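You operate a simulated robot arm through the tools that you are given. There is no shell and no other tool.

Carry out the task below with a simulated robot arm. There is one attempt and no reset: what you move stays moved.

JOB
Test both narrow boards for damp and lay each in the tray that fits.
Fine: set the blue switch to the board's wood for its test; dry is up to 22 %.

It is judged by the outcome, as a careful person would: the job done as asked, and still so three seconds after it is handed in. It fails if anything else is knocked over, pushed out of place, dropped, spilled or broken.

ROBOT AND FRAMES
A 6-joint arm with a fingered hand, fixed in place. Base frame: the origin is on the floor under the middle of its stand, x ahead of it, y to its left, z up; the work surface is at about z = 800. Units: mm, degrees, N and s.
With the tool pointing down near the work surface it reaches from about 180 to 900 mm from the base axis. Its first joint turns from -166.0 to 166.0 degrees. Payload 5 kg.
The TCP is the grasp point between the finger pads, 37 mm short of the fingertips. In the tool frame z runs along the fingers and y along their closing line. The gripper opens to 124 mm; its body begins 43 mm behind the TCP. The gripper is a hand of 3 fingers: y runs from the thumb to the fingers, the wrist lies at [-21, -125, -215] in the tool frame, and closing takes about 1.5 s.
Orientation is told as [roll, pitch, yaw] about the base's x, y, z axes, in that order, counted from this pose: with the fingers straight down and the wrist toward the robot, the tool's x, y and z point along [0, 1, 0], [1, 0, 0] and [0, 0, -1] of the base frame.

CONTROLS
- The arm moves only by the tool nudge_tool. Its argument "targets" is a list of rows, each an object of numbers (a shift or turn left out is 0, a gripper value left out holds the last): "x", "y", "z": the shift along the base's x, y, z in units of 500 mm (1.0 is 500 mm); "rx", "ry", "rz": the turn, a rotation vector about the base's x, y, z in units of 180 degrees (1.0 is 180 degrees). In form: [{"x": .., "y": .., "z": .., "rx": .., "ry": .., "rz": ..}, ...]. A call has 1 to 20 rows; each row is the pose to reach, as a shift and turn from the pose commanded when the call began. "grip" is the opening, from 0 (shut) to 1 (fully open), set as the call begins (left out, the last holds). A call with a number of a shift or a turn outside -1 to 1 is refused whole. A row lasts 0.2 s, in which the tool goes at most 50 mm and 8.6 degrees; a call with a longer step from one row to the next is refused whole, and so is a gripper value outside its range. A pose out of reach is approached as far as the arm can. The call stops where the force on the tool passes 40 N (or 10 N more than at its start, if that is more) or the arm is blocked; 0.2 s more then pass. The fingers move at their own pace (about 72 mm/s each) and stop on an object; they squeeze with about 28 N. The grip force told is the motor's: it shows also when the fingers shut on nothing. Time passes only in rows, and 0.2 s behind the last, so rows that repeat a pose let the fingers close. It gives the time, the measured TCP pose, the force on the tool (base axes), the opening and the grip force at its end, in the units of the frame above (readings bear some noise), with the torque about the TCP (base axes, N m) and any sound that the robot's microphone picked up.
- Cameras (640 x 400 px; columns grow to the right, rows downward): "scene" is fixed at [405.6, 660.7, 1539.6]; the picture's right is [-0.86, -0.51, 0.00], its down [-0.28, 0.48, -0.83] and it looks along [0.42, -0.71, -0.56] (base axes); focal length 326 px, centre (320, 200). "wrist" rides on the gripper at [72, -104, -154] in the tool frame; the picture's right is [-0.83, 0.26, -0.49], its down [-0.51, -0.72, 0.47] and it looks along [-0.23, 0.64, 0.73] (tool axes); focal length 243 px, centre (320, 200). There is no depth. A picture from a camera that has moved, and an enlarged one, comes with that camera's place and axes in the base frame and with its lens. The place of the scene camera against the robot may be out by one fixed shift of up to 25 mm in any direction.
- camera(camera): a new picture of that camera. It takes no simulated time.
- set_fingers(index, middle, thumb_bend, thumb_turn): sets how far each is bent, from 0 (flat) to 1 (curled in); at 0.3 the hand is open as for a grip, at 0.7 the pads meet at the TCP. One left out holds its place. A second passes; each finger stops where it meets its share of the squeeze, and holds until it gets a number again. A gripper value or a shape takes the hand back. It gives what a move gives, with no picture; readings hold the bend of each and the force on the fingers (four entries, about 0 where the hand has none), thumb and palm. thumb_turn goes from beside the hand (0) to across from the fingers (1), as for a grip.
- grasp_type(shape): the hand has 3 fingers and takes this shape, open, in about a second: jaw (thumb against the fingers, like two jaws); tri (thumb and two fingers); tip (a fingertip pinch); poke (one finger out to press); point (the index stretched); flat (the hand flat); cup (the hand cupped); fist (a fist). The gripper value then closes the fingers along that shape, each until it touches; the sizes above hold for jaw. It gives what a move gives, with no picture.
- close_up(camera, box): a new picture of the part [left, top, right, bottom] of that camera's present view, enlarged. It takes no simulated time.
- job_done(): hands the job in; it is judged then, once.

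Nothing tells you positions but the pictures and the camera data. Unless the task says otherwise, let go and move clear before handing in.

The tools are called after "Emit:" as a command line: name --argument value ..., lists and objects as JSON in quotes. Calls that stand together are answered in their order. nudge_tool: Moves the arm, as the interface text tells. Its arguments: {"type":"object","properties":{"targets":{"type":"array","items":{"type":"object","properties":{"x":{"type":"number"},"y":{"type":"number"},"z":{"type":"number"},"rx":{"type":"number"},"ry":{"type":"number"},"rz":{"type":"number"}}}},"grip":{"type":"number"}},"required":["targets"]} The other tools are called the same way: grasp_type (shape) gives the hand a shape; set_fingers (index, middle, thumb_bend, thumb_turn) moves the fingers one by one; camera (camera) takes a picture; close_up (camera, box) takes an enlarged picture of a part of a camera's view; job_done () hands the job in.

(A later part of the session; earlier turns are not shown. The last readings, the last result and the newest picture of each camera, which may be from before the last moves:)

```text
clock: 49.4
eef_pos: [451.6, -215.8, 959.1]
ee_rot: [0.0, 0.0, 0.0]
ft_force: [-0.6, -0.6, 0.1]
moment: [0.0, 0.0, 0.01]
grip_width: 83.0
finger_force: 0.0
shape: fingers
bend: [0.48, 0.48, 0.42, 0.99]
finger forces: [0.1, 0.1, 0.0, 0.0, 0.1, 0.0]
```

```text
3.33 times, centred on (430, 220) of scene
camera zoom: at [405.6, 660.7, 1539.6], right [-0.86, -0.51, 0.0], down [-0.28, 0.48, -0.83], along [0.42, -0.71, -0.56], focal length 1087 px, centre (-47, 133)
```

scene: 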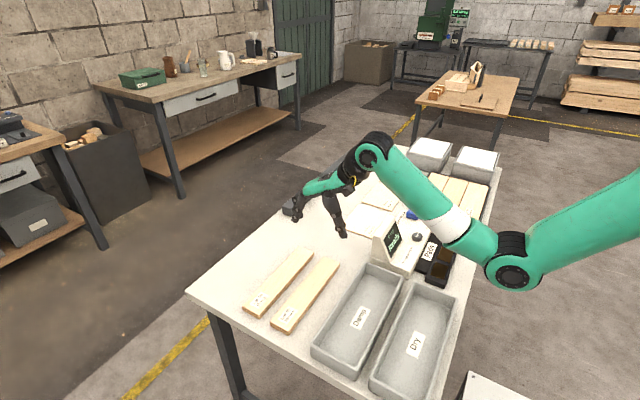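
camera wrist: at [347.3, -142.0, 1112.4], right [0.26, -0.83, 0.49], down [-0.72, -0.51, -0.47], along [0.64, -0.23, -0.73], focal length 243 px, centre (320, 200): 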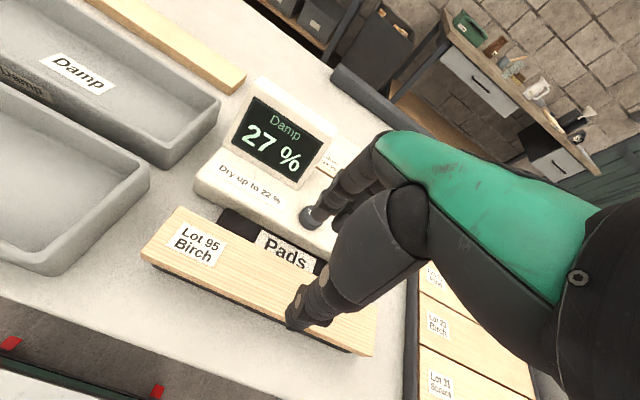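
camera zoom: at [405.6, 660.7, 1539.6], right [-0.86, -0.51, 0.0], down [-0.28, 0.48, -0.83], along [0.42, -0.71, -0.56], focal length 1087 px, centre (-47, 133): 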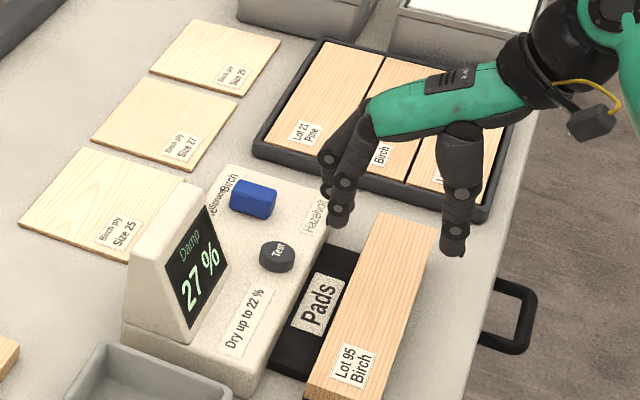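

The open hand is straddling the Birch board. I'll lower to about z 870 so the fingertips end a few millimetres above the board's underside.

Emit:
nudge_tool --targets '[{"z": -0.06}, {"z": -0.11}, {"z": -0.15}, {"z": -0.17}, {"z": -0.178}, {"z": -0.178}]'

Emit:
close_up --camera "wrist" --box '[240, 130, 440, 380]'

Emit:
close_up --camera "scene" --box '[390, 190, 490, 265]'

```text
clock: 50.8
eef_pos: [453.0, -215.3, 871.4]
ee_rot: [0.0, 0.0, 0.0]
ft_force: [-0.2, -0.3, 0.1]
moment: [-0.01, -0.03, -0.03]
grip_width: 83.1
finger_force: 0.0
shape: fingers
bend: [0.48, 0.48, 0.42, 0.99]
finger forces: [0.0, 0.0, 0.2, 0.0, 0.1, 0.1]
```

```text
1.60 times, centred on (340, 255) of wrist
camera zoom: at [348.4, -141.0, 1023.6], right [0.26, -0.83, 0.49], down [-0.72, -0.51, -0.47], along [0.64, -0.23, -0.73], focal length 388 px, centre (288, 112)
```

zoom: 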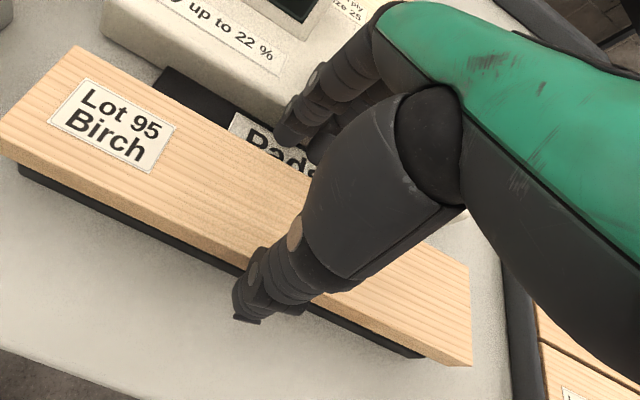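

```text
5.33 times, centred on (440, 228) of scene
camera zoom: at [405.6, 660.7, 1539.6], right [-0.86, -0.51, 0.0], down [-0.28, 0.48, -0.83], along [0.42, -0.71, -0.56], focal length 1739 px, centre (-320, 53)
```

zoom: 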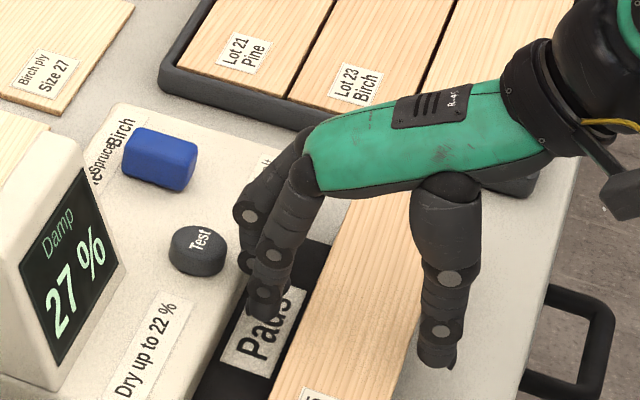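

Good alignment. I'll close the fingers on the board and lift it.

Emit:
set_fingers --index 0.53 --middle 0.53 --thumb_bend 0.5 --thumb_turn 1.0

Emit:
set_fingers --index 0.75 --middle 0.75 --thumb_bend 0.75 --thumb_turn 1.0

Emit:
nudge_tool --targets '[{"z": 0.004}, {"z": 0.012}, {"z": 0.024}, {"z": 0.04}, {"z": 0.04}]'

Emit:
camera --camera "wrist"

Emit:
close_up --camera "scene" --box '[360, 170, 500, 290]'

```text
clock: 51.8
eef_pos: [452.7, -215.1, 871.2]
ee_rot: [-0.1, 0.0, 0.0]
ft_force: [0.3, -0.5, -0.1]
moment: [0.01, -0.01, 0.0]
grip_width: 64.6
finger_force: 0.6
shape: fingers
bend: [0.53, 0.53, 0.49, 1.0]
finger forces: [0.6, 0.3, 0.1, 0.0, 0.5, 0.0]
```

```text
clock: 52.8
eef_pos: [453.0, -214.6, 870.8]
ee_rot: [0.0, 0.0, 0.0]
ft_force: [0.4, 0.5, -0.1]
moment: [0.07, 0.01, 0.0]
grip_width: 60.0
finger_force: 24.1
shape: fingers
bend: [0.6, 0.6, 0.49, 1.0]
finger forces: [13.5, 11.1, 0.0, 0.0, 24.3, 0.0]
```

```text
clock: 54.0
eef_pos: [452.7, -216.3, 891.0]
ee_rot: [0.0, 0.0, -0.1]
ft_force: [-0.2, -0.9, -2.5]
moment: [0.02, -0.02, 0.01]
grip_width: 60.1
finger_force: 24.6
shape: fingers
bend: [0.6, 0.6, 0.49, 1.0]
finger forces: [12.6, 11.6, 0.0, 0.0, 24.4, 0.0]
```

```text
taken
camera wrist: at [348.4, -141.9, 1043.6], right [0.26, -0.83, 0.49], down [-0.72, -0.51, -0.47], along [0.64, -0.23, -0.73], focal length 243 px, centre (320, 200)
```

wrist: 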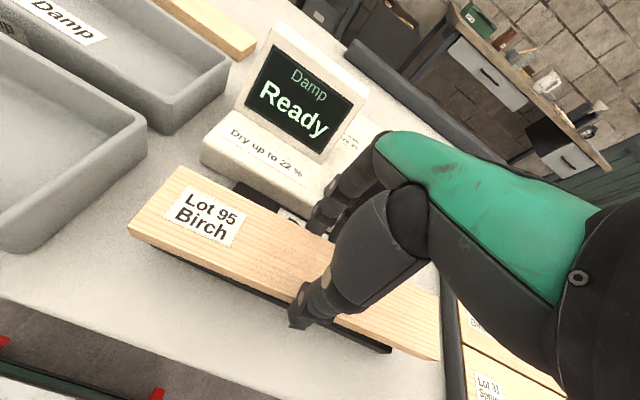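

```text
3.33 times, centred on (430, 230) of scene
camera zoom: at [405.6, 660.7, 1539.6], right [-0.86, -0.51, 0.0], down [-0.28, 0.48, -0.83], along [0.42, -0.71, -0.56], focal length 1087 px, centre (-47, 100)
```

zoom: 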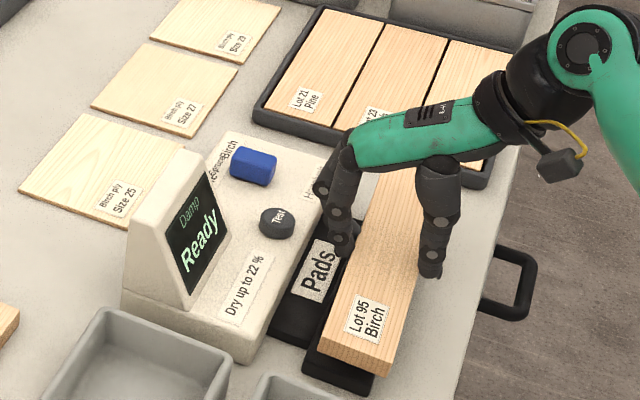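

The Birch board is held again and the meter is back to Ready. I'll raise it well over the tower and carry it to above the Damp tray.

Emit:
nudge_tool --targets '[{"z": 0.07}, {"z": 0.14}, {"z": 0.21}, {"z": 0.28}, {"x": 0.036, "y": 0.086, "z": 0.28}, {"x": 0.071, "y": 0.172, "z": 0.28}, {"x": 0.107, "y": 0.259, "z": 0.28}, {"x": 0.142, "y": 0.345, "z": 0.28}, {"x": 0.178, "y": 0.431, "z": 0.28}, {"x": 0.213, "y": 0.518, "z": 0.28}, {"x": 0.249, "y": 0.604, "z": 0.28}, {"x": 0.284, "y": 0.69, "z": 0.28}, {"x": 0.284, "y": 0.69, "z": 0.28}]'

Emit:
camera --camera "wrist"

Emit:
close_up --camera "scene" --box '[280, 200, 480, 400]'

```text
clock: 56.8
eef_pos: [597.5, 131.3, 1029.9]
ee_rot: [0.0, 0.0, 0.0]
ft_force: [0.1, -1.0, -1.6]
moment: [0.04, -0.02, -0.02]
grip_width: 59.8
finger_force: 23.7
shape: fingers
bend: [0.6, 0.6, 0.49, 1.0]
finger forces: [12.2, 11.6, 0.0, 0.1, 23.9, 0.0]
```

```text
taken
camera wrist: at [493.3, 206.6, 1181.9], right [0.26, -0.83, 0.49], down [-0.72, -0.51, -0.47], along [0.64, -0.23, -0.73], focal length 243 px, centre (320, 200)
```

wrist: 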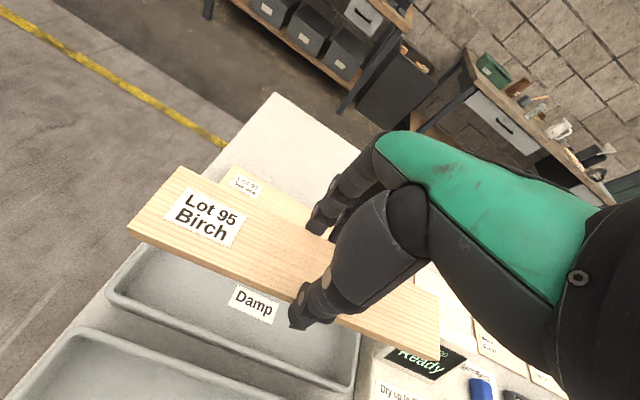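

```text
2.00 times, centred on (380, 300) of scene
camera zoom: at [405.6, 660.7, 1539.6], right [-0.86, -0.51, 0.0], down [-0.28, 0.48, -0.83], along [0.42, -0.71, -0.56], focal length 652 px, centre (200, 0)
```

zoom: 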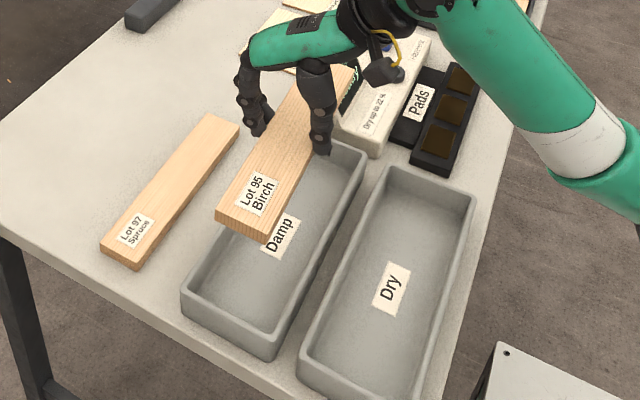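

I'm above the Damp tray. I'll measure its rim in an enlarged wrist view before lowering.

Emit:
close_up --camera "wrist" --box '[80, 220, 400, 400]'

Emit:
close_up --camera "scene" --box '[360, 190, 480, 290]'

```text
2.00 times, centred on (240, 310) of wrist
camera zoom: at [493.3, 206.6, 1181.9], right [0.26, -0.83, 0.49], down [-0.72, -0.51, -0.47], along [0.64, -0.23, -0.73], focal length 485 px, centre (480, -20)
```

zoom: 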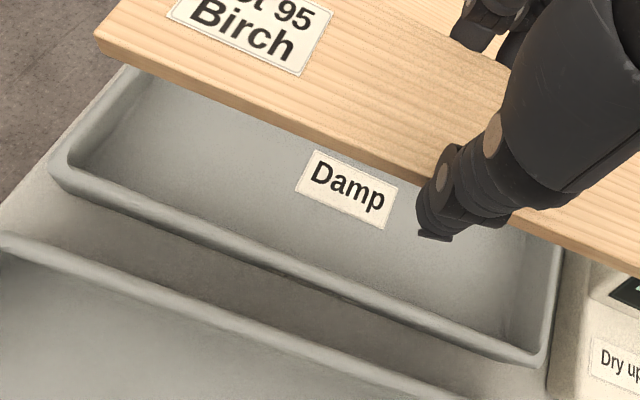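

```text
4.00 times, centred on (420, 240) of scene
camera zoom: at [405.6, 660.7, 1539.6], right [-0.86, -0.51, 0.0], down [-0.28, 0.48, -0.83], along [0.42, -0.71, -0.56], focal length 1304 px, centre (-80, 40)
```

zoom: 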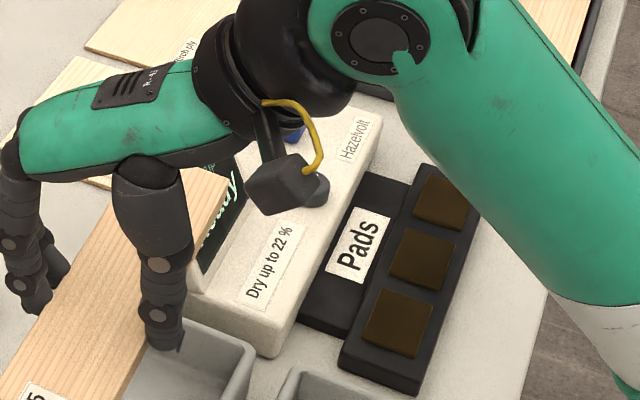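

The Damp tray centre is about (586, 128), with a rim near z 843. The fit between fingers and tray walls looks tight, so I'll measure the tray's inside and the finger thickness carefully.

Emit:
close_up --camera "scene" --box '[360, 270, 450, 400]'

Emit:
close_up --camera "scene" --box '[300, 320, 380, 380]'

Emit:
close_up --camera "scene" --box '[310, 210, 400, 290]'

Emit:
close_up --camera "wrist" --box '[260, 150, 420, 350]'

```text
3.08 times, centred on (405, 335) of scene
camera zoom: at [405.6, 660.7, 1539.6], right [-0.86, -0.51, 0.0], down [-0.28, 0.48, -0.83], along [0.42, -0.71, -0.56], focal length 1003 px, centre (58, -215)
```

zoom: 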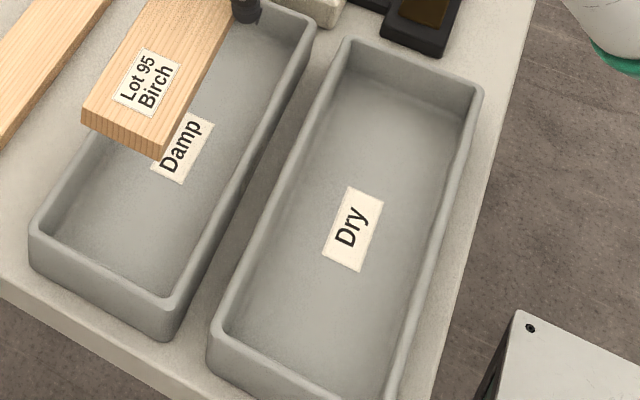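

```text
6.67 times, centred on (340, 350) of scene
camera zoom: at [405.6, 660.7, 1539.6], right [-0.86, -0.51, 0.0], down [-0.28, 0.48, -0.83], along [0.42, -0.71, -0.56], focal length 2174 px, centre (187, -800)
```

zoom: 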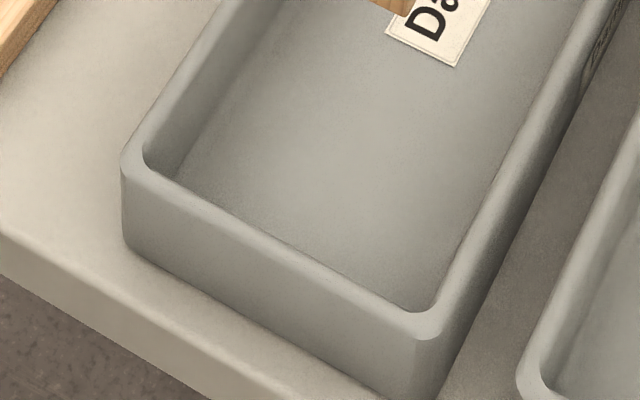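

```text
5.00 times, centred on (355, 250) of scene
camera zoom: at [405.6, 660.7, 1539.6], right [-0.86, -0.51, 0.0], down [-0.28, 0.48, -0.83], along [0.42, -0.71, -0.56], focal length 1630 px, centre (145, -50)
```

zoom: 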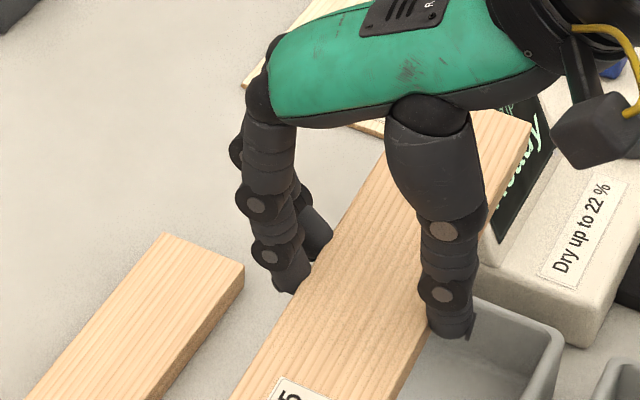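

```text
2.00 times, centred on (340, 250) of wrist
camera zoom: at [493.3, 206.6, 1181.9], right [0.26, -0.83, 0.49], down [-0.72, -0.51, -0.47], along [0.64, -0.23, -0.73], focal length 485 px, centre (280, 100)
```

zoom: 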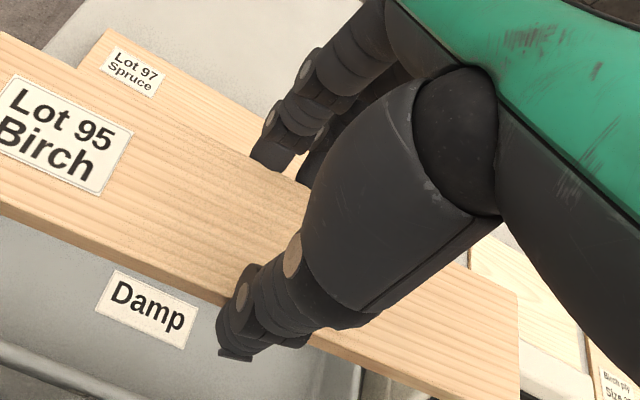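

The tray is about 102 mm wide inside, but with the hand's present tilt the fingers lean 15–20° and would not fit beside the board down at the floor. I'll set the Birch board back on open bench at its old place and regrasp with the hand pitched about 17° so thumb and fingers stand vertical.

Emit:
nudge_tool --targets '[{"x": 0.09}, {"x": 0.18}, {"x": 0.27}, {"x": 0.36}, {"x": 0.45}, {"x": 0.53}, {"x": 0.53, "z": -0.08}, {"x": 0.53, "z": -0.16}, {"x": 0.53, "z": -0.24}, {"x": 0.53, "z": -0.3}, {"x": 0.53, "z": -0.33}, {"x": 0.53, "z": -0.33}]'

Emit:
camera --camera "wrist"

Emit:
close_up --camera "scene" --box '[200, 200, 380, 340]'

```text
clock: 59.4
eef_pos: [859.0, 128.2, 865.7]
ee_rot: [0.0, 0.0, -0.1]
ft_force: [0.1, 0.1, -1.3]
moment: [0.03, 0.0, 0.02]
grip_width: 59.7
finger_force: 23.2
shape: fingers
bend: [0.6, 0.6, 0.49, 1.0]
finger forces: [11.8, 11.6, 0.0, 0.0, 23.4, 0.0]
```

```text
taken
camera wrist: at [755.0, 202.9, 1016.9], right [0.26, -0.83, 0.49], down [-0.72, -0.51, -0.47], along [0.64, -0.23, -0.73], focal length 243 px, centre (320, 200)
```

wrist: 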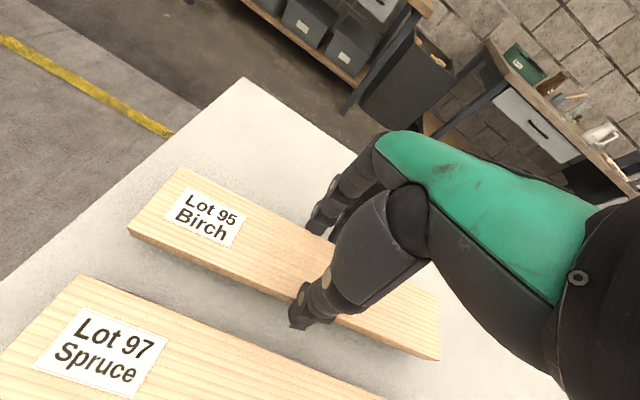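

```text
2.86 times, centred on (290, 270) of scene
camera zoom: at [405.6, 660.7, 1539.6], right [-0.86, -0.51, 0.0], down [-0.28, 0.48, -0.83], along [0.42, -0.71, -0.56], focal length 932 px, centre (406, 0)
```

zoom: 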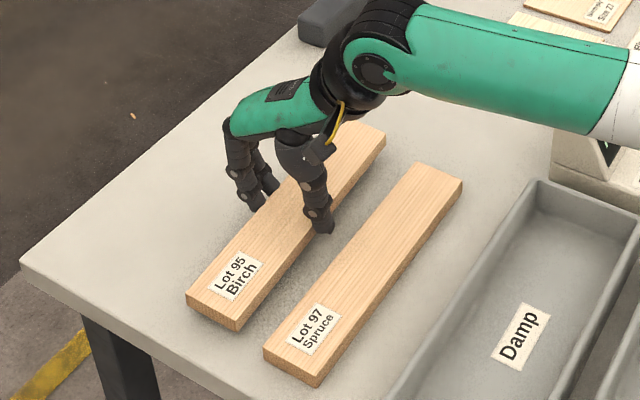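

Birch is over free bench beside the Spruce board. I'll lower it the last 15 mm gently.

Emit:
nudge_tool --targets '[{"z": -0.01}, {"z": -0.02}, {"z": -0.026}, {"z": -0.03}, {"z": -0.03}]'

```text
clock: 60.6
eef_pos: [857.8, 130.2, 851.1]
ee_rot: [0.1, 0.1, 0.0]
ft_force: [-0.4, -0.1, -1.5]
moment: [0.04, -0.03, -0.01]
grip_width: 59.9
finger_force: 23.5
shape: fingers
bend: [0.6, 0.6, 0.49, 1.0]
finger forces: [12.5, 11.1, 0.0, 0.0, 23.6, 0.1]
```

Emit:
nudge_tool --targets '[{"z": -0.002}, {"z": -0.004}, {"z": -0.005}]'

```text
clock: 61.4
eef_pos: [859.6, 130.2, 848.8]
ee_rot: [0.1, 0.0, -0.1]
ft_force: [-1.6, 0.5, 5.2]
moment: [0.12, 0.35, 0.02]
grip_width: 59.8
finger_force: 23.9
shape: fingers
bend: [0.6, 0.6, 0.49, 1.0]
finger forces: [11.8, 10.6, 0.0, 0.0, 24.9, 0.0]
```

The board is on the bench. I'll open the hand, rise clear and pitch the hand.

Emit:
set_fingers --index 0.47 --middle 0.47 --thumb_bend 0.4 --thumb_turn 1.0

Emit:
nudge_tool --targets '[{"z": 0.01}, {"z": 0.04}, {"z": 0.09}, {"z": 0.15}, {"z": 0.2, "ry": -0.02}, {"z": 0.22, "ry": -0.06}, {"z": 0.22, "ry": -0.094}, {"z": 0.22, "ry": -0.094}]'

Emit:
camera --camera "wrist"

Emit:
close_up --camera "scene" --box '[220, 170, 380, 300]'

```text
clock: 62.4
eef_pos: [860.0, 129.3, 847.8]
ee_rot: [0.0, 0.0, 0.0]
ft_force: [-0.8, 0.0, 0.2]
moment: [0.04, -0.03, -0.02]
grip_width: 87.3
finger_force: 0.1
shape: fingers
bend: [0.47, 0.47, 0.4, 0.99]
finger forces: [0.0, 0.0, 0.1, 0.0, 0.0, 0.0]
```

```text
clock: 64.2
eef_pos: [859.9, 130.2, 958.1]
ee_rot: [-0.1, -17.0, -0.1]
ft_force: [0.3, 0.2, 0.7]
moment: [0.02, 0.01, -0.04]
grip_width: 87.4
finger_force: 0.1
shape: fingers
bend: [0.47, 0.47, 0.4, 0.99]
finger forces: [0.0, 0.1, 0.0, 0.1, 0.0, 0.0]
```

```text
taken
camera wrist: at [715.6, 204.2, 1074.0], right [0.11, -0.83, 0.55], down [-0.55, -0.51, -0.66], along [0.83, -0.23, -0.51], focal length 243 px, centre (320, 200)
```

wrist: 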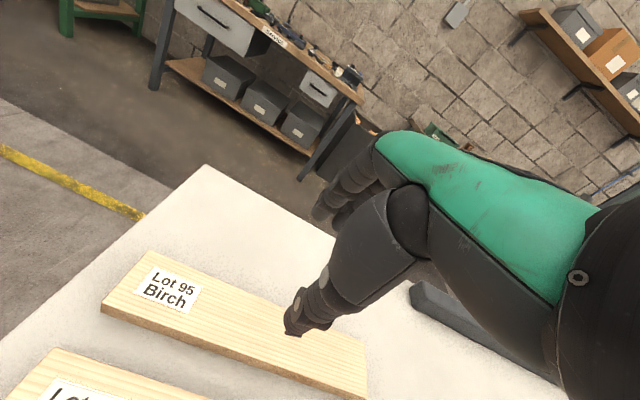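

```text
3.08 times, centred on (300, 235) of scene
camera zoom: at [405.6, 660.7, 1539.6], right [-0.86, -0.51, 0.0], down [-0.28, 0.48, -0.83], along [0.42, -0.71, -0.56], focal length 1003 px, centre (382, 92)
```

zoom: 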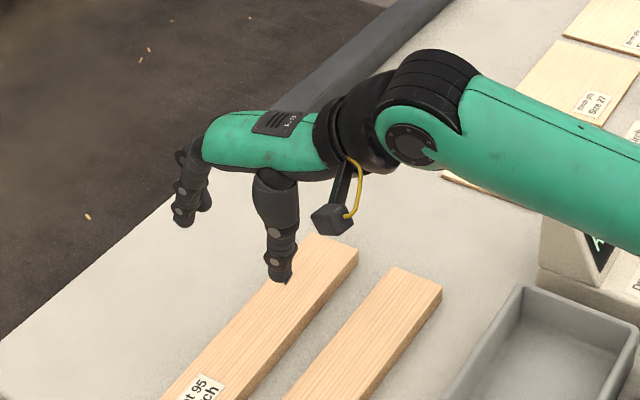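

With the hand pitched, the thumb tip drops far below the fingertips, so that won't work. Instead I'll keep the hand level and grasp off-centre: fingers less bent (about 0.45) and thumb more bent (about 0.6), so both stand nearly vertical at the board.

Emit:
nudge_tool --targets '[{"ry": 0.045, "x": -0.01}, {"ry": 0.09, "x": -0.025}, {"ry": 0.0944, "x": -0.03}, {"ry": 0.0944, "x": -0.03}]'

Emit:
set_fingers --index 0.4 --middle 0.4 --thumb_bend 0.5 --thumb_turn 1.0

Emit:
close_up --camera "wrist" --box '[120, 150, 440, 370]'

Emit:
close_up --camera "scene" --box '[250, 190, 350, 270]'

```text
clock: 65.2
eef_pos: [845.0, 130.6, 957.8]
ee_rot: [-0.1, 0.1, 0.0]
ft_force: [-0.9, 1.0, -0.3]
moment: [0.02, 0.03, -0.01]
grip_width: 87.4
finger_force: 0.1
shape: fingers
bend: [0.47, 0.47, 0.4, 0.99]
finger forces: [0.0, 0.0, 0.1, 0.0, 0.1, 0.0]
```

```text
clock: 66.2
eef_pos: [845.1, 130.6, 958.2]
ee_rot: [0.0, 0.2, 0.1]
ft_force: [0.2, 0.4, 0.2]
moment: [-0.03, 0.0, -0.02]
grip_width: 83.1
finger_force: 0.0
shape: fingers
bend: [0.4, 0.4, 0.5, 1.0]
finger forces: [0.0, 0.0, 0.1, 0.1, 0.0, 0.1]
```

```text
1.82 times, centred on (280, 260) of wrist
camera zoom: at [740.3, 204.2, 1111.2], right [0.26, -0.83, 0.49], down [-0.72, -0.51, -0.47], along [0.64, -0.23, -0.73], focal length 441 px, centre (393, 91)
```

zoom: 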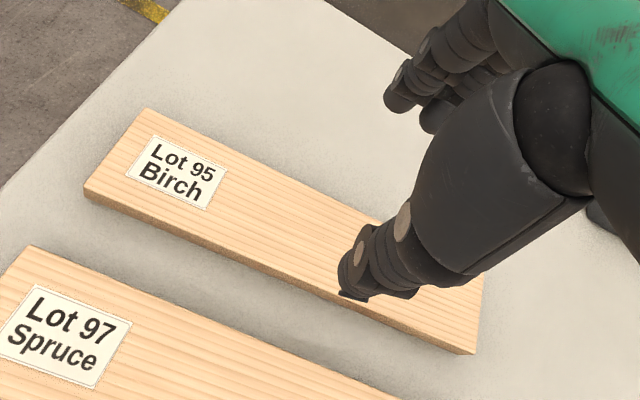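

```text
5.00 times, centred on (300, 230) of scene
camera zoom: at [405.6, 660.7, 1539.6], right [-0.86, -0.51, 0.0], down [-0.28, 0.48, -0.83], along [0.42, -0.71, -0.56], focal length 1630 px, centre (420, 50)
```

zoom: 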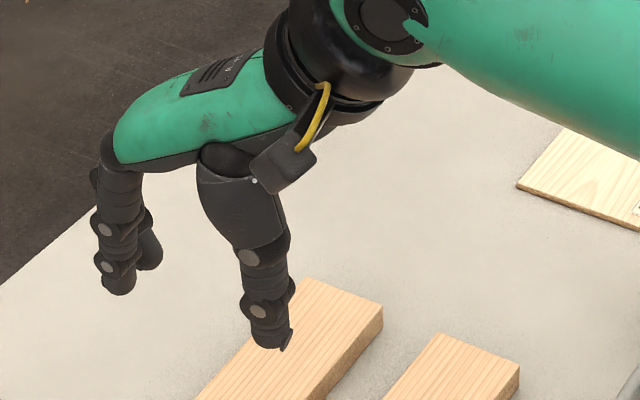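

The Birch board's centre is about (848, 128). I'll bend the thumb a little more so it clears the Spruce board, and come down with the TCP about 6 mm short of the board's centre line.

Emit:
set_fingers --index 0.4 --middle 0.4 --thumb_bend 0.55 --thumb_turn 1.0

Emit:
nudge_tool --targets '[{"x": -0.006, "z": -0.06}, {"x": -0.006, "z": -0.12}, {"x": -0.006, "z": -0.16}, {"x": -0.006, "z": -0.18}, {"x": -0.006, "z": -0.18}]'

Emit:
close_up --camera "wrist" --box '[240, 130, 440, 380]'

Emit:
close_up --camera "scene" --box '[245, 225, 345, 300]'

```text
clock: 67.2
eef_pos: [845.2, 130.9, 957.8]
ee_rot: [0.0, 0.0, 0.0]
ft_force: [-0.2, 0.0, -0.2]
moment: [0.03, -0.01, 0.03]
grip_width: 75.7
finger_force: 0.1
shape: fingers
bend: [0.4, 0.4, 0.55, 1.0]
finger forces: [0.0, 0.0, 0.1, 0.0, 0.1, 0.1]
```

```text
clock: 68.4
eef_pos: [842.8, 128.7, 867.7]
ee_rot: [0.0, 0.1, 0.0]
ft_force: [-0.4, 0.9, 0.0]
moment: [0.01, 0.03, -0.01]
grip_width: 75.4
finger_force: 0.1
shape: fingers
bend: [0.4, 0.4, 0.55, 1.0]
finger forces: [0.0, 0.1, 0.0, 0.1, 0.0, 0.0]
```

```text
1.60 times, centred on (340, 255) of wrist
camera zoom: at [736.8, 203.9, 1020.7], right [0.26, -0.83, 0.49], down [-0.72, -0.51, -0.47], along [0.64, -0.23, -0.73], focal length 388 px, centre (288, 112)
```

zoom: 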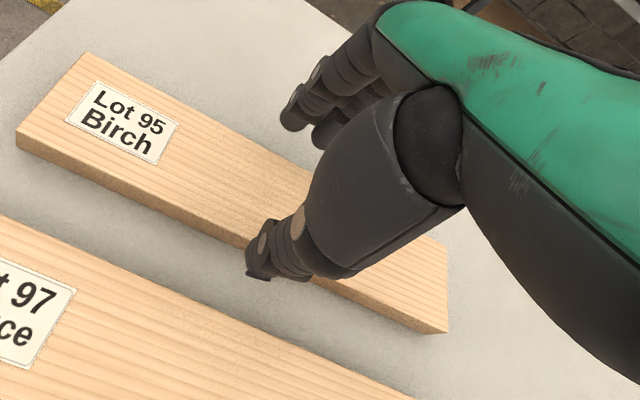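

```text
5.33 times, centred on (295, 262) of scene
camera zoom: at [405.6, 660.7, 1539.6], right [-0.86, -0.51, 0.0], down [-0.28, 0.48, -0.83], along [0.42, -0.71, -0.56], focal length 1739 px, centre (453, -133)
```

zoom: 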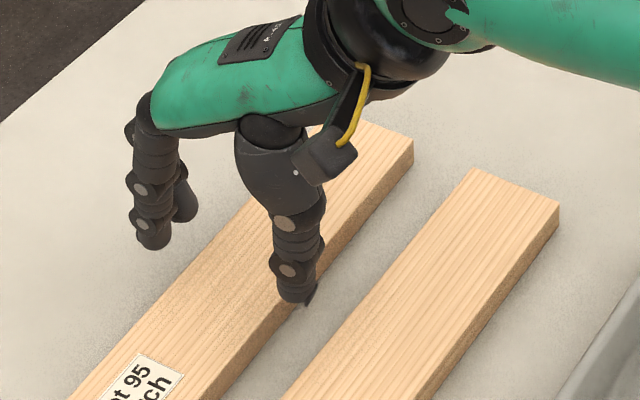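

The thumb is between the boards with room on both sides. Lowering to grasp height.

Emit:
nudge_tool --targets '[{"z": -0.015}, {"z": -0.03}, {"z": -0.038}, {"z": -0.041}, {"z": -0.041}]'

Emit:
set_fingers --index 0.45 --middle 0.45 --thumb_bend 0.55 --thumb_turn 1.0

Emit:
close_up --camera "scene" --box '[245, 225, 345, 300]'

Emit:
close_up --camera "wrist" --box '[240, 130, 440, 380]'

```text
clock: 69.6
eef_pos: [842.0, 130.7, 846.8]
ee_rot: [0.0, 0.1, 0.0]
ft_force: [-0.2, 0.1, 0.0]
moment: [-0.03, 0.04, -0.03]
grip_width: 75.4
finger_force: 0.3
shape: fingers
bend: [0.4, 0.4, 0.55, 1.0]
finger forces: [0.0, 0.0, 0.0, 0.0, 0.1, 0.1]
```

```text
clock: 70.6
eef_pos: [840.6, 129.5, 846.6]
ee_rot: [0.0, 0.2, 0.0]
ft_force: [-0.3, -0.7, -0.3]
moment: [0.01, 0.0, -0.01]
grip_width: 67.9
finger_force: 0.2
shape: fingers
bend: [0.45, 0.45, 0.55, 1.0]
finger forces: [0.0, 0.0, 0.0, 0.0, 0.1, 0.0]
```

```text
5.33 times, centred on (295, 262) of scene
camera zoom: at [405.6, 660.7, 1539.6], right [-0.86, -0.51, 0.0], down [-0.28, 0.48, -0.83], along [0.42, -0.71, -0.56], focal length 1739 px, centre (453, -133)
```

zoom: 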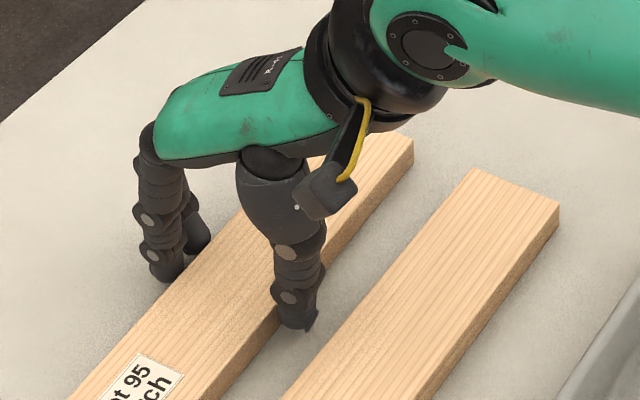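

```text
1.60 times, centred on (340, 255) of wrist
camera zoom: at [737.2, 204.4, 1000.2], right [0.26, -0.83, 0.49], down [-0.72, -0.51, -0.47], along [0.64, -0.23, -0.73], focal length 388 px, centre (288, 112)
```

zoom: 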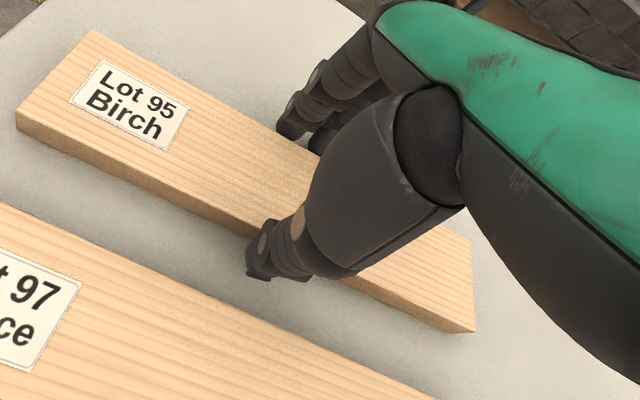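

Both sides are just clear of the board. Now I'll close the thumb against it while the fingers hold their place.

Emit:
set_fingers --index 0.46 --middle 0.46 --thumb_bend 0.62 --thumb_turn 1.0

Emit:
set_fingers --thumb_bend 0.85

Emit:
close_up --camera "scene" --box '[245, 225, 345, 300]'

Emit:
close_up --camera "wrist" --box '[240, 130, 440, 380]'

```text
clock: 71.6
eef_pos: [842.2, 130.9, 846.9]
ee_rot: [-0.1, 0.2, 0.0]
ft_force: [-0.5, 0.2, -0.1]
moment: [0.01, 0.01, 0.0]
grip_width: 62.4
finger_force: 3.9
shape: fingers
bend: [0.45, 0.45, 0.59, 1.0]
finger forces: [1.7, 1.6, 0.0, 0.0, 3.6, 0.0]
```

```text
clock: 72.6
eef_pos: [841.8, 132.0, 847.4]
ee_rot: [0.0, 0.1, 0.0]
ft_force: [0.9, 0.5, -1.5]
moment: [-0.1, -0.01, 0.03]
grip_width: 60.6
finger_force: 25.5
shape: fingers
bend: [0.35, 0.39, 0.73, 1.0]
finger forces: [13.9, 11.0, 0.0, 0.0, 25.7, 0.1]
```

```text
5.33 times, centred on (295, 262) of scene
camera zoom: at [405.6, 660.7, 1539.6], right [-0.86, -0.51, 0.0], down [-0.28, 0.48, -0.83], along [0.42, -0.71, -0.56], focal length 1739 px, centre (453, -133)
```

zoom: 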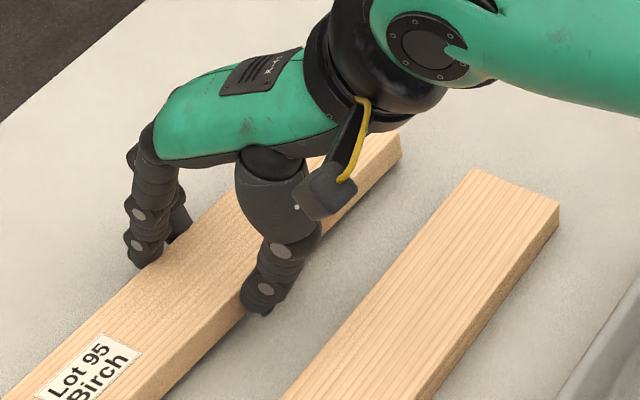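

```text
1.60 times, centred on (340, 255) of wrist
camera zoom: at [737.2, 204.4, 1000.2], right [0.26, -0.83, 0.49], down [-0.72, -0.51, -0.47], along [0.64, -0.23, -0.73], focal length 388 px, centre (288, 112)
```

zoom: 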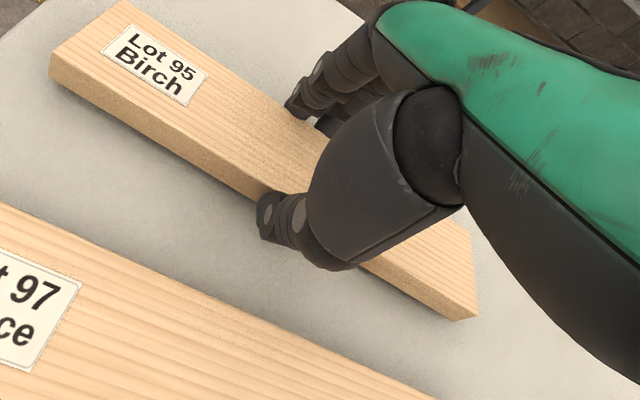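

The thumb pushed the fingers back (0.35 and 0.39) and turned the board a little. I'll let the fingers press back to 0.45 so the grip balances and squares the board.

Emit:
set_fingers --index 0.46 --middle 0.46

Emit:
close_up --camera "scene" --box '[245, 225, 345, 300]'

Emit:
close_up --camera "wrist" --box '[240, 130, 440, 380]'

```text
clock: 73.6
eef_pos: [841.7, 130.4, 847.5]
ee_rot: [0.0, 0.3, -0.1]
ft_force: [0.8, 0.4, -1.0]
moment: [-0.06, 0.01, 0.0]
grip_width: 60.8
finger_force: 24.0
shape: fingers
bend: [0.32, 0.37, 0.76, 1.0]
finger forces: [12.5, 11.0, 0.0, 0.0, 24.8, 0.0]
```

```text
5.33 times, centred on (295, 262) of scene
camera zoom: at [405.6, 660.7, 1539.6], right [-0.86, -0.51, 0.0], down [-0.28, 0.48, -0.83], along [0.42, -0.71, -0.56], focal length 1739 px, centre (453, -133)
```

zoom: 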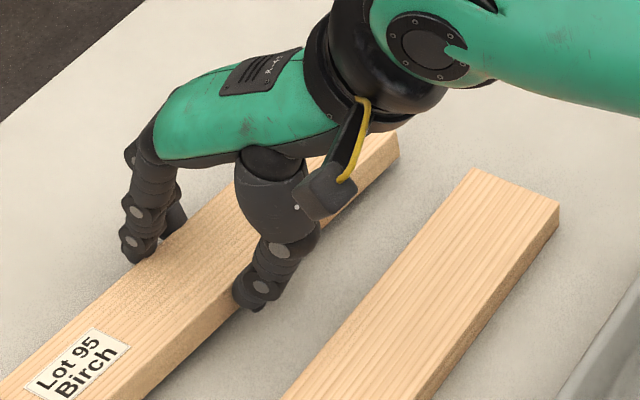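

```text
1.60 times, centred on (340, 255) of wrist
camera zoom: at [737.2, 204.4, 1000.1], right [0.26, -0.83, 0.49], down [-0.72, -0.51, -0.47], along [0.64, -0.23, -0.73], focal length 388 px, centre (288, 112)
```

zoom: 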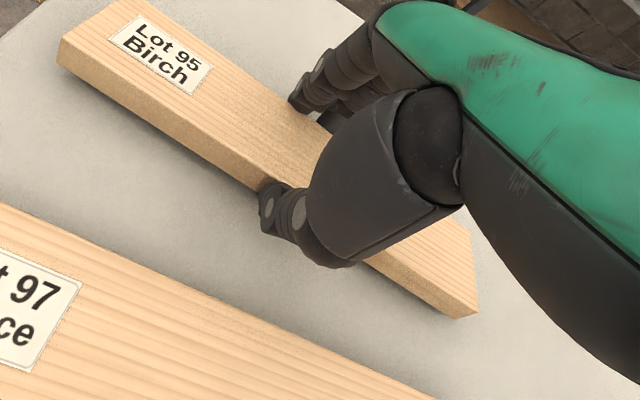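

The thumb wins when it is the one squeezing. I'll set the thumb back to 0.60 to hold, then squeeze with the fingers instead.

Emit:
set_fingers --thumb_bend 0.6

Emit:
set_fingers --index 0.5 --middle 0.5

Emit:
close_up --camera "scene" --box '[245, 225, 345, 300]'

Emit:
close_up --camera "wrist" --box '[240, 130, 440, 380]'

```text
clock: 74.6
eef_pos: [841.4, 131.3, 847.4]
ee_rot: [0.0, 0.1, -0.1]
ft_force: [-0.4, -0.1, -1.2]
moment: [0.03, 0.03, -0.01]
grip_width: 64.5
finger_force: 1.3
shape: fingers
bend: [0.43, 0.44, 0.59, 1.0]
finger forces: [0.3, 1.2, 0.0, 0.1, 1.3, 0.0]
```

```text
clock: 75.6
eef_pos: [841.4, 130.1, 848.4]
ee_rot: [0.0, 0.0, 0.1]
ft_force: [1.3, 0.4, 0.9]
moment: [0.03, 0.04, 0.0]
grip_width: 62.1
finger_force: 5.0
shape: fingers
bend: [0.47, 0.48, 0.57, 1.0]
finger forces: [2.8, 2.9, 0.1, 0.0, 4.9, 0.0]
```

```text
5.33 times, centred on (295, 262) of scene
camera zoom: at [405.6, 660.7, 1539.6], right [-0.86, -0.51, 0.0], down [-0.28, 0.48, -0.83], along [0.42, -0.71, -0.56], focal length 1739 px, centre (453, -133)
```

zoom: 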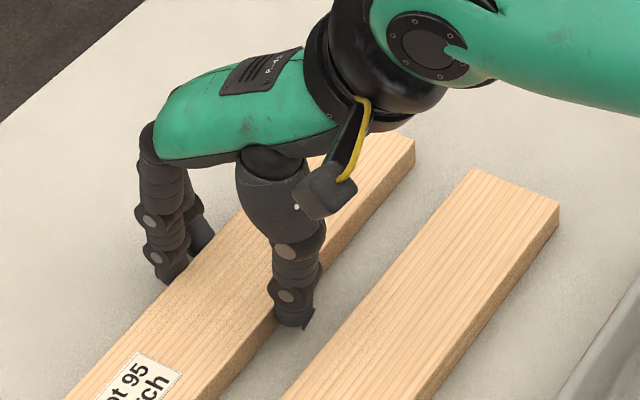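

```text
1.60 times, centred on (340, 255) of wrist
camera zoom: at [737.2, 204.4, 1000.3], right [0.26, -0.83, 0.49], down [-0.72, -0.51, -0.47], along [0.64, -0.23, -0.73], focal length 388 px, centre (288, 112)
```

zoom: 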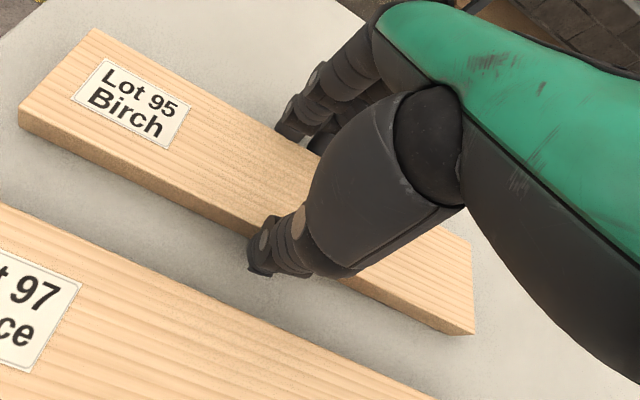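

The fingers act like springs toward their targets, so I'll choose targets that balance near fingers 0.46 and thumb 0.59 with a firm grip.

Emit:
set_fingers --index 0.57 --middle 0.57 --thumb_bend 0.72 --thumb_turn 1.0

Emit:
close_up --camera "scene" --box '[245, 225, 345, 300]'

Emit:
close_up --camera "wrist" --box '[240, 130, 440, 380]'

```text
clock: 76.6
eef_pos: [841.3, 130.2, 847.8]
ee_rot: [0.0, 0.0, 0.1]
ft_force: [0.2, 0.8, 3.1]
moment: [-0.01, -0.03, 0.01]
grip_width: 60.1
finger_force: 16.8
shape: fingers
bend: [0.49, 0.5, 0.59, 1.0]
finger forces: [8.2, 8.2, 0.1, 0.0, 17.1, 0.0]
```

```text
5.33 times, centred on (295, 262) of scene
camera zoom: at [405.6, 660.7, 1539.6], right [-0.86, -0.51, 0.0], down [-0.28, 0.48, -0.83], along [0.42, -0.71, -0.56], focal length 1739 px, centre (453, -133)
```

zoom: 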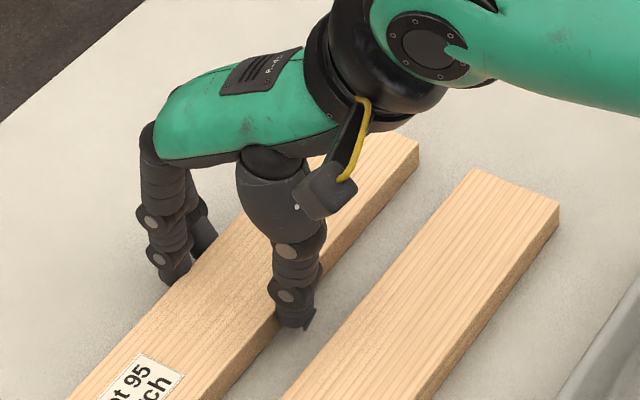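

```text
1.60 times, centred on (340, 255) of wrist
camera zoom: at [737.1, 204.4, 1000.4], right [0.26, -0.83, 0.49], down [-0.72, -0.51, -0.47], along [0.64, -0.23, -0.73], focal length 388 px, centre (288, 112)
```

zoom: 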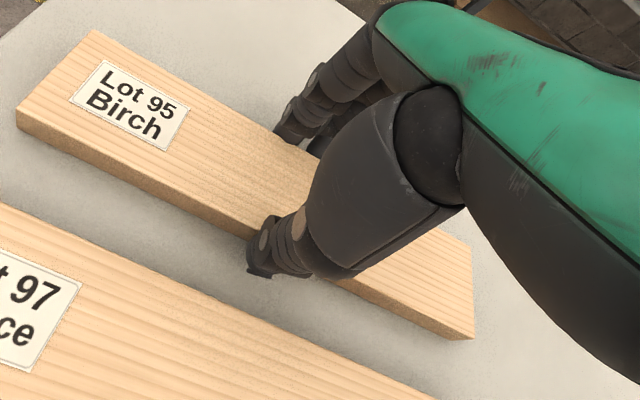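

Balanced grip of 17 N with fingers 0.49 and thumb 0.59. I'll lift and check the lean of the fingers against the board.

Emit:
nudge_tool --targets '[{"z": 0.005}, {"z": 0.02}, {"z": 0.06}, {"z": 0.12}, {"z": 0.2}, {"z": 0.28}, {"z": 0.34}, {"z": 0.34}]'

Emit:
camera --camera "wrist"

Emit:
close_up --camera "scene" --box '[230, 150, 350, 250]'

```text
clock: 78.4
eef_pos: [842.5, 131.9, 1020.5]
ee_rot: [0.1, 0.2, 0.0]
ft_force: [-0.1, -1.1, -1.9]
moment: [0.02, -0.01, -0.04]
grip_width: 60.0
finger_force: 16.0
shape: fingers
bend: [0.49, 0.5, 0.59, 1.0]
finger forces: [8.1, 7.8, 0.0, 0.0, 15.9, 0.0]
```

```text
taken
camera wrist: at [738.4, 206.0, 1174.5], right [0.26, -0.83, 0.49], down [-0.72, -0.51, -0.47], along [0.64, -0.23, -0.73], focal length 243 px, centre (320, 200)
```

wrist: 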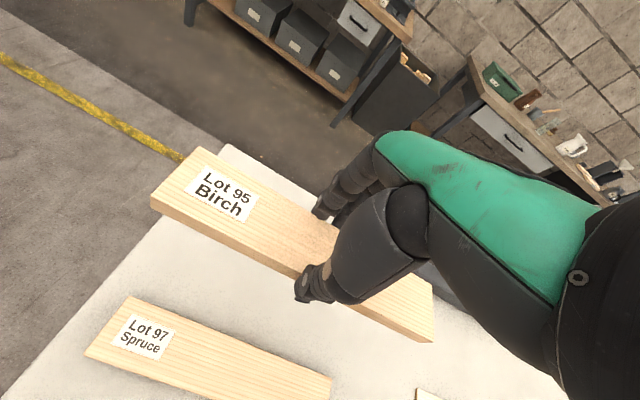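

```text
4.00 times, centred on (290, 200) of scene
camera zoom: at [405.6, 660.7, 1539.6], right [-0.86, -0.51, 0.0], down [-0.28, 0.48, -0.83], along [0.42, -0.71, -0.56], focal length 1304 px, centre (440, 200)
```

zoom: 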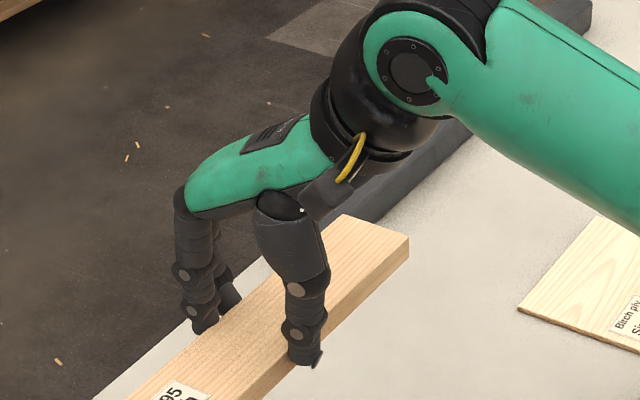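

The board is level, centred about (+6.5, -2) from the TCP. I'll carry it back over the Damp tray (centre about x 586–587) and stop just above the rim to check the clearances.

Emit:
nudge_tool --targets '[{"x": -0.09}, {"x": -0.18}, {"x": -0.27}, {"x": -0.36}, {"x": -0.45}, {"x": -0.526}, {"x": -0.526, "z": -0.07}, {"x": -0.526, "z": -0.14}, {"x": -0.526, "z": -0.2}, {"x": -0.526, "z": -0.225}, {"x": -0.526, "z": -0.225}]'

Emit:
camera --camera "wrist"

Emit:
close_up --camera "scene" --box '[290, 220, 410, 380]'

```text
clock: 80.8
eef_pos: [579.8, 132.9, 905.2]
ee_rot: [0.0, 0.2, 0.0]
ft_force: [1.1, -0.1, -2.5]
moment: [0.02, 0.02, -0.01]
grip_width: 59.8
finger_force: 16.1
shape: fingers
bend: [0.49, 0.5, 0.59, 1.0]
finger forces: [8.1, 7.7, 0.1, 0.0, 15.8, 0.0]
```

```text
taken
camera wrist: at [475.5, 205.3, 1058.5], right [0.26, -0.83, 0.49], down [-0.72, -0.51, -0.47], along [0.64, -0.23, -0.73], focal length 243 px, centre (320, 200)
```

wrist: 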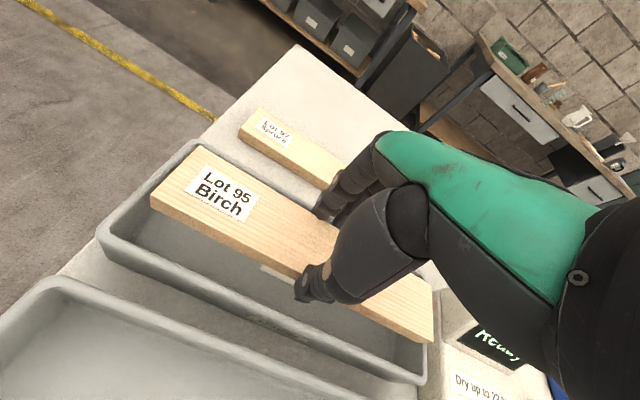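

```text
2.50 times, centred on (350, 300) of scene
camera zoom: at [405.6, 660.7, 1539.6], right [-0.86, -0.51, 0.0], down [-0.28, 0.48, -0.83], along [0.42, -0.71, -0.56], focal length 815 px, centre (245, -50)
```

zoom: 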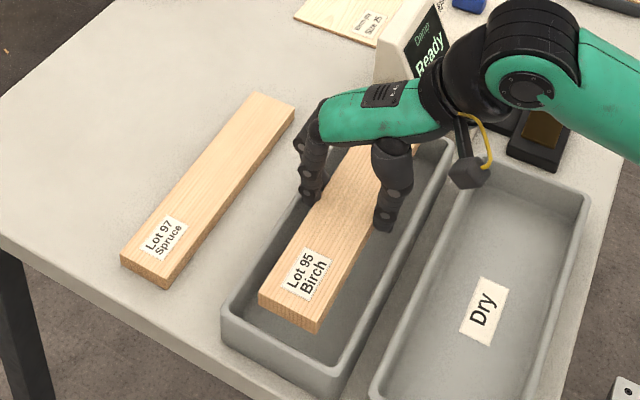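

The board is over the tray. I'll measure the rim relative to the board and fingers in close-ups.

Emit:
close_up --camera "wrist" --box '[80, 130, 240, 280]'

Emit:
close_up --camera "wrist" --box '[240, 180, 440, 390]'

Emit:
close_up --camera "scene" --box '[320, 240, 400, 320]'

```text
2.67 times, centred on (160, 205) of wrist
camera zoom: at [475.5, 205.3, 1058.5], right [0.26, -0.83, 0.49], down [-0.72, -0.51, -0.47], along [0.64, -0.23, -0.73], focal length 647 px, centre (747, 187)
```

zoom: 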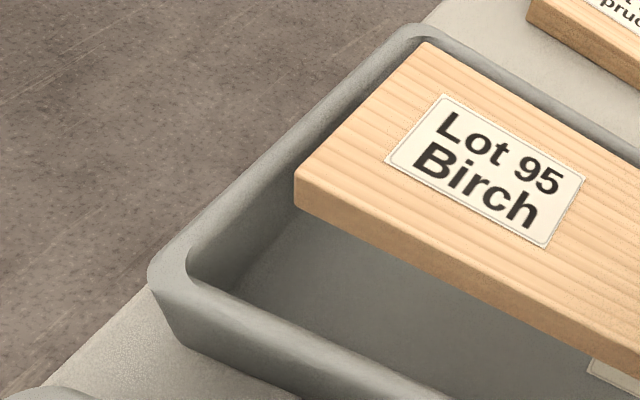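

```text
1.90 times, centred on (340, 285) of wrist
camera zoom: at [475.5, 205.3, 1058.5], right [0.26, -0.83, 0.49], down [-0.72, -0.51, -0.47], along [0.64, -0.23, -0.73], focal length 462 px, centre (282, 38)
```

zoom: 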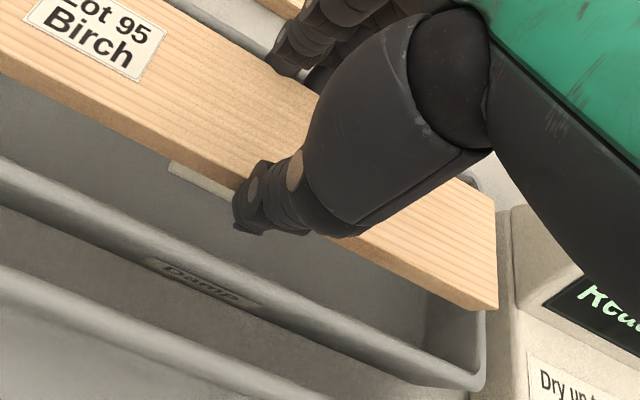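

```text
5.00 times, centred on (360, 280) of scene
camera zoom: at [405.6, 660.7, 1539.6], right [-0.86, -0.51, 0.0], down [-0.28, 0.48, -0.83], along [0.42, -0.71, -0.56], focal length 1630 px, centre (120, -200)
```

zoom: 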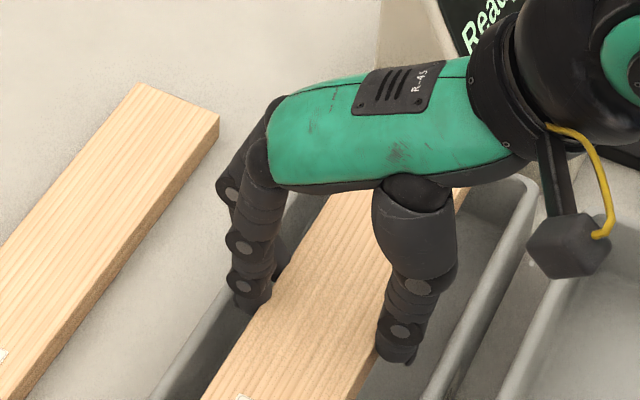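

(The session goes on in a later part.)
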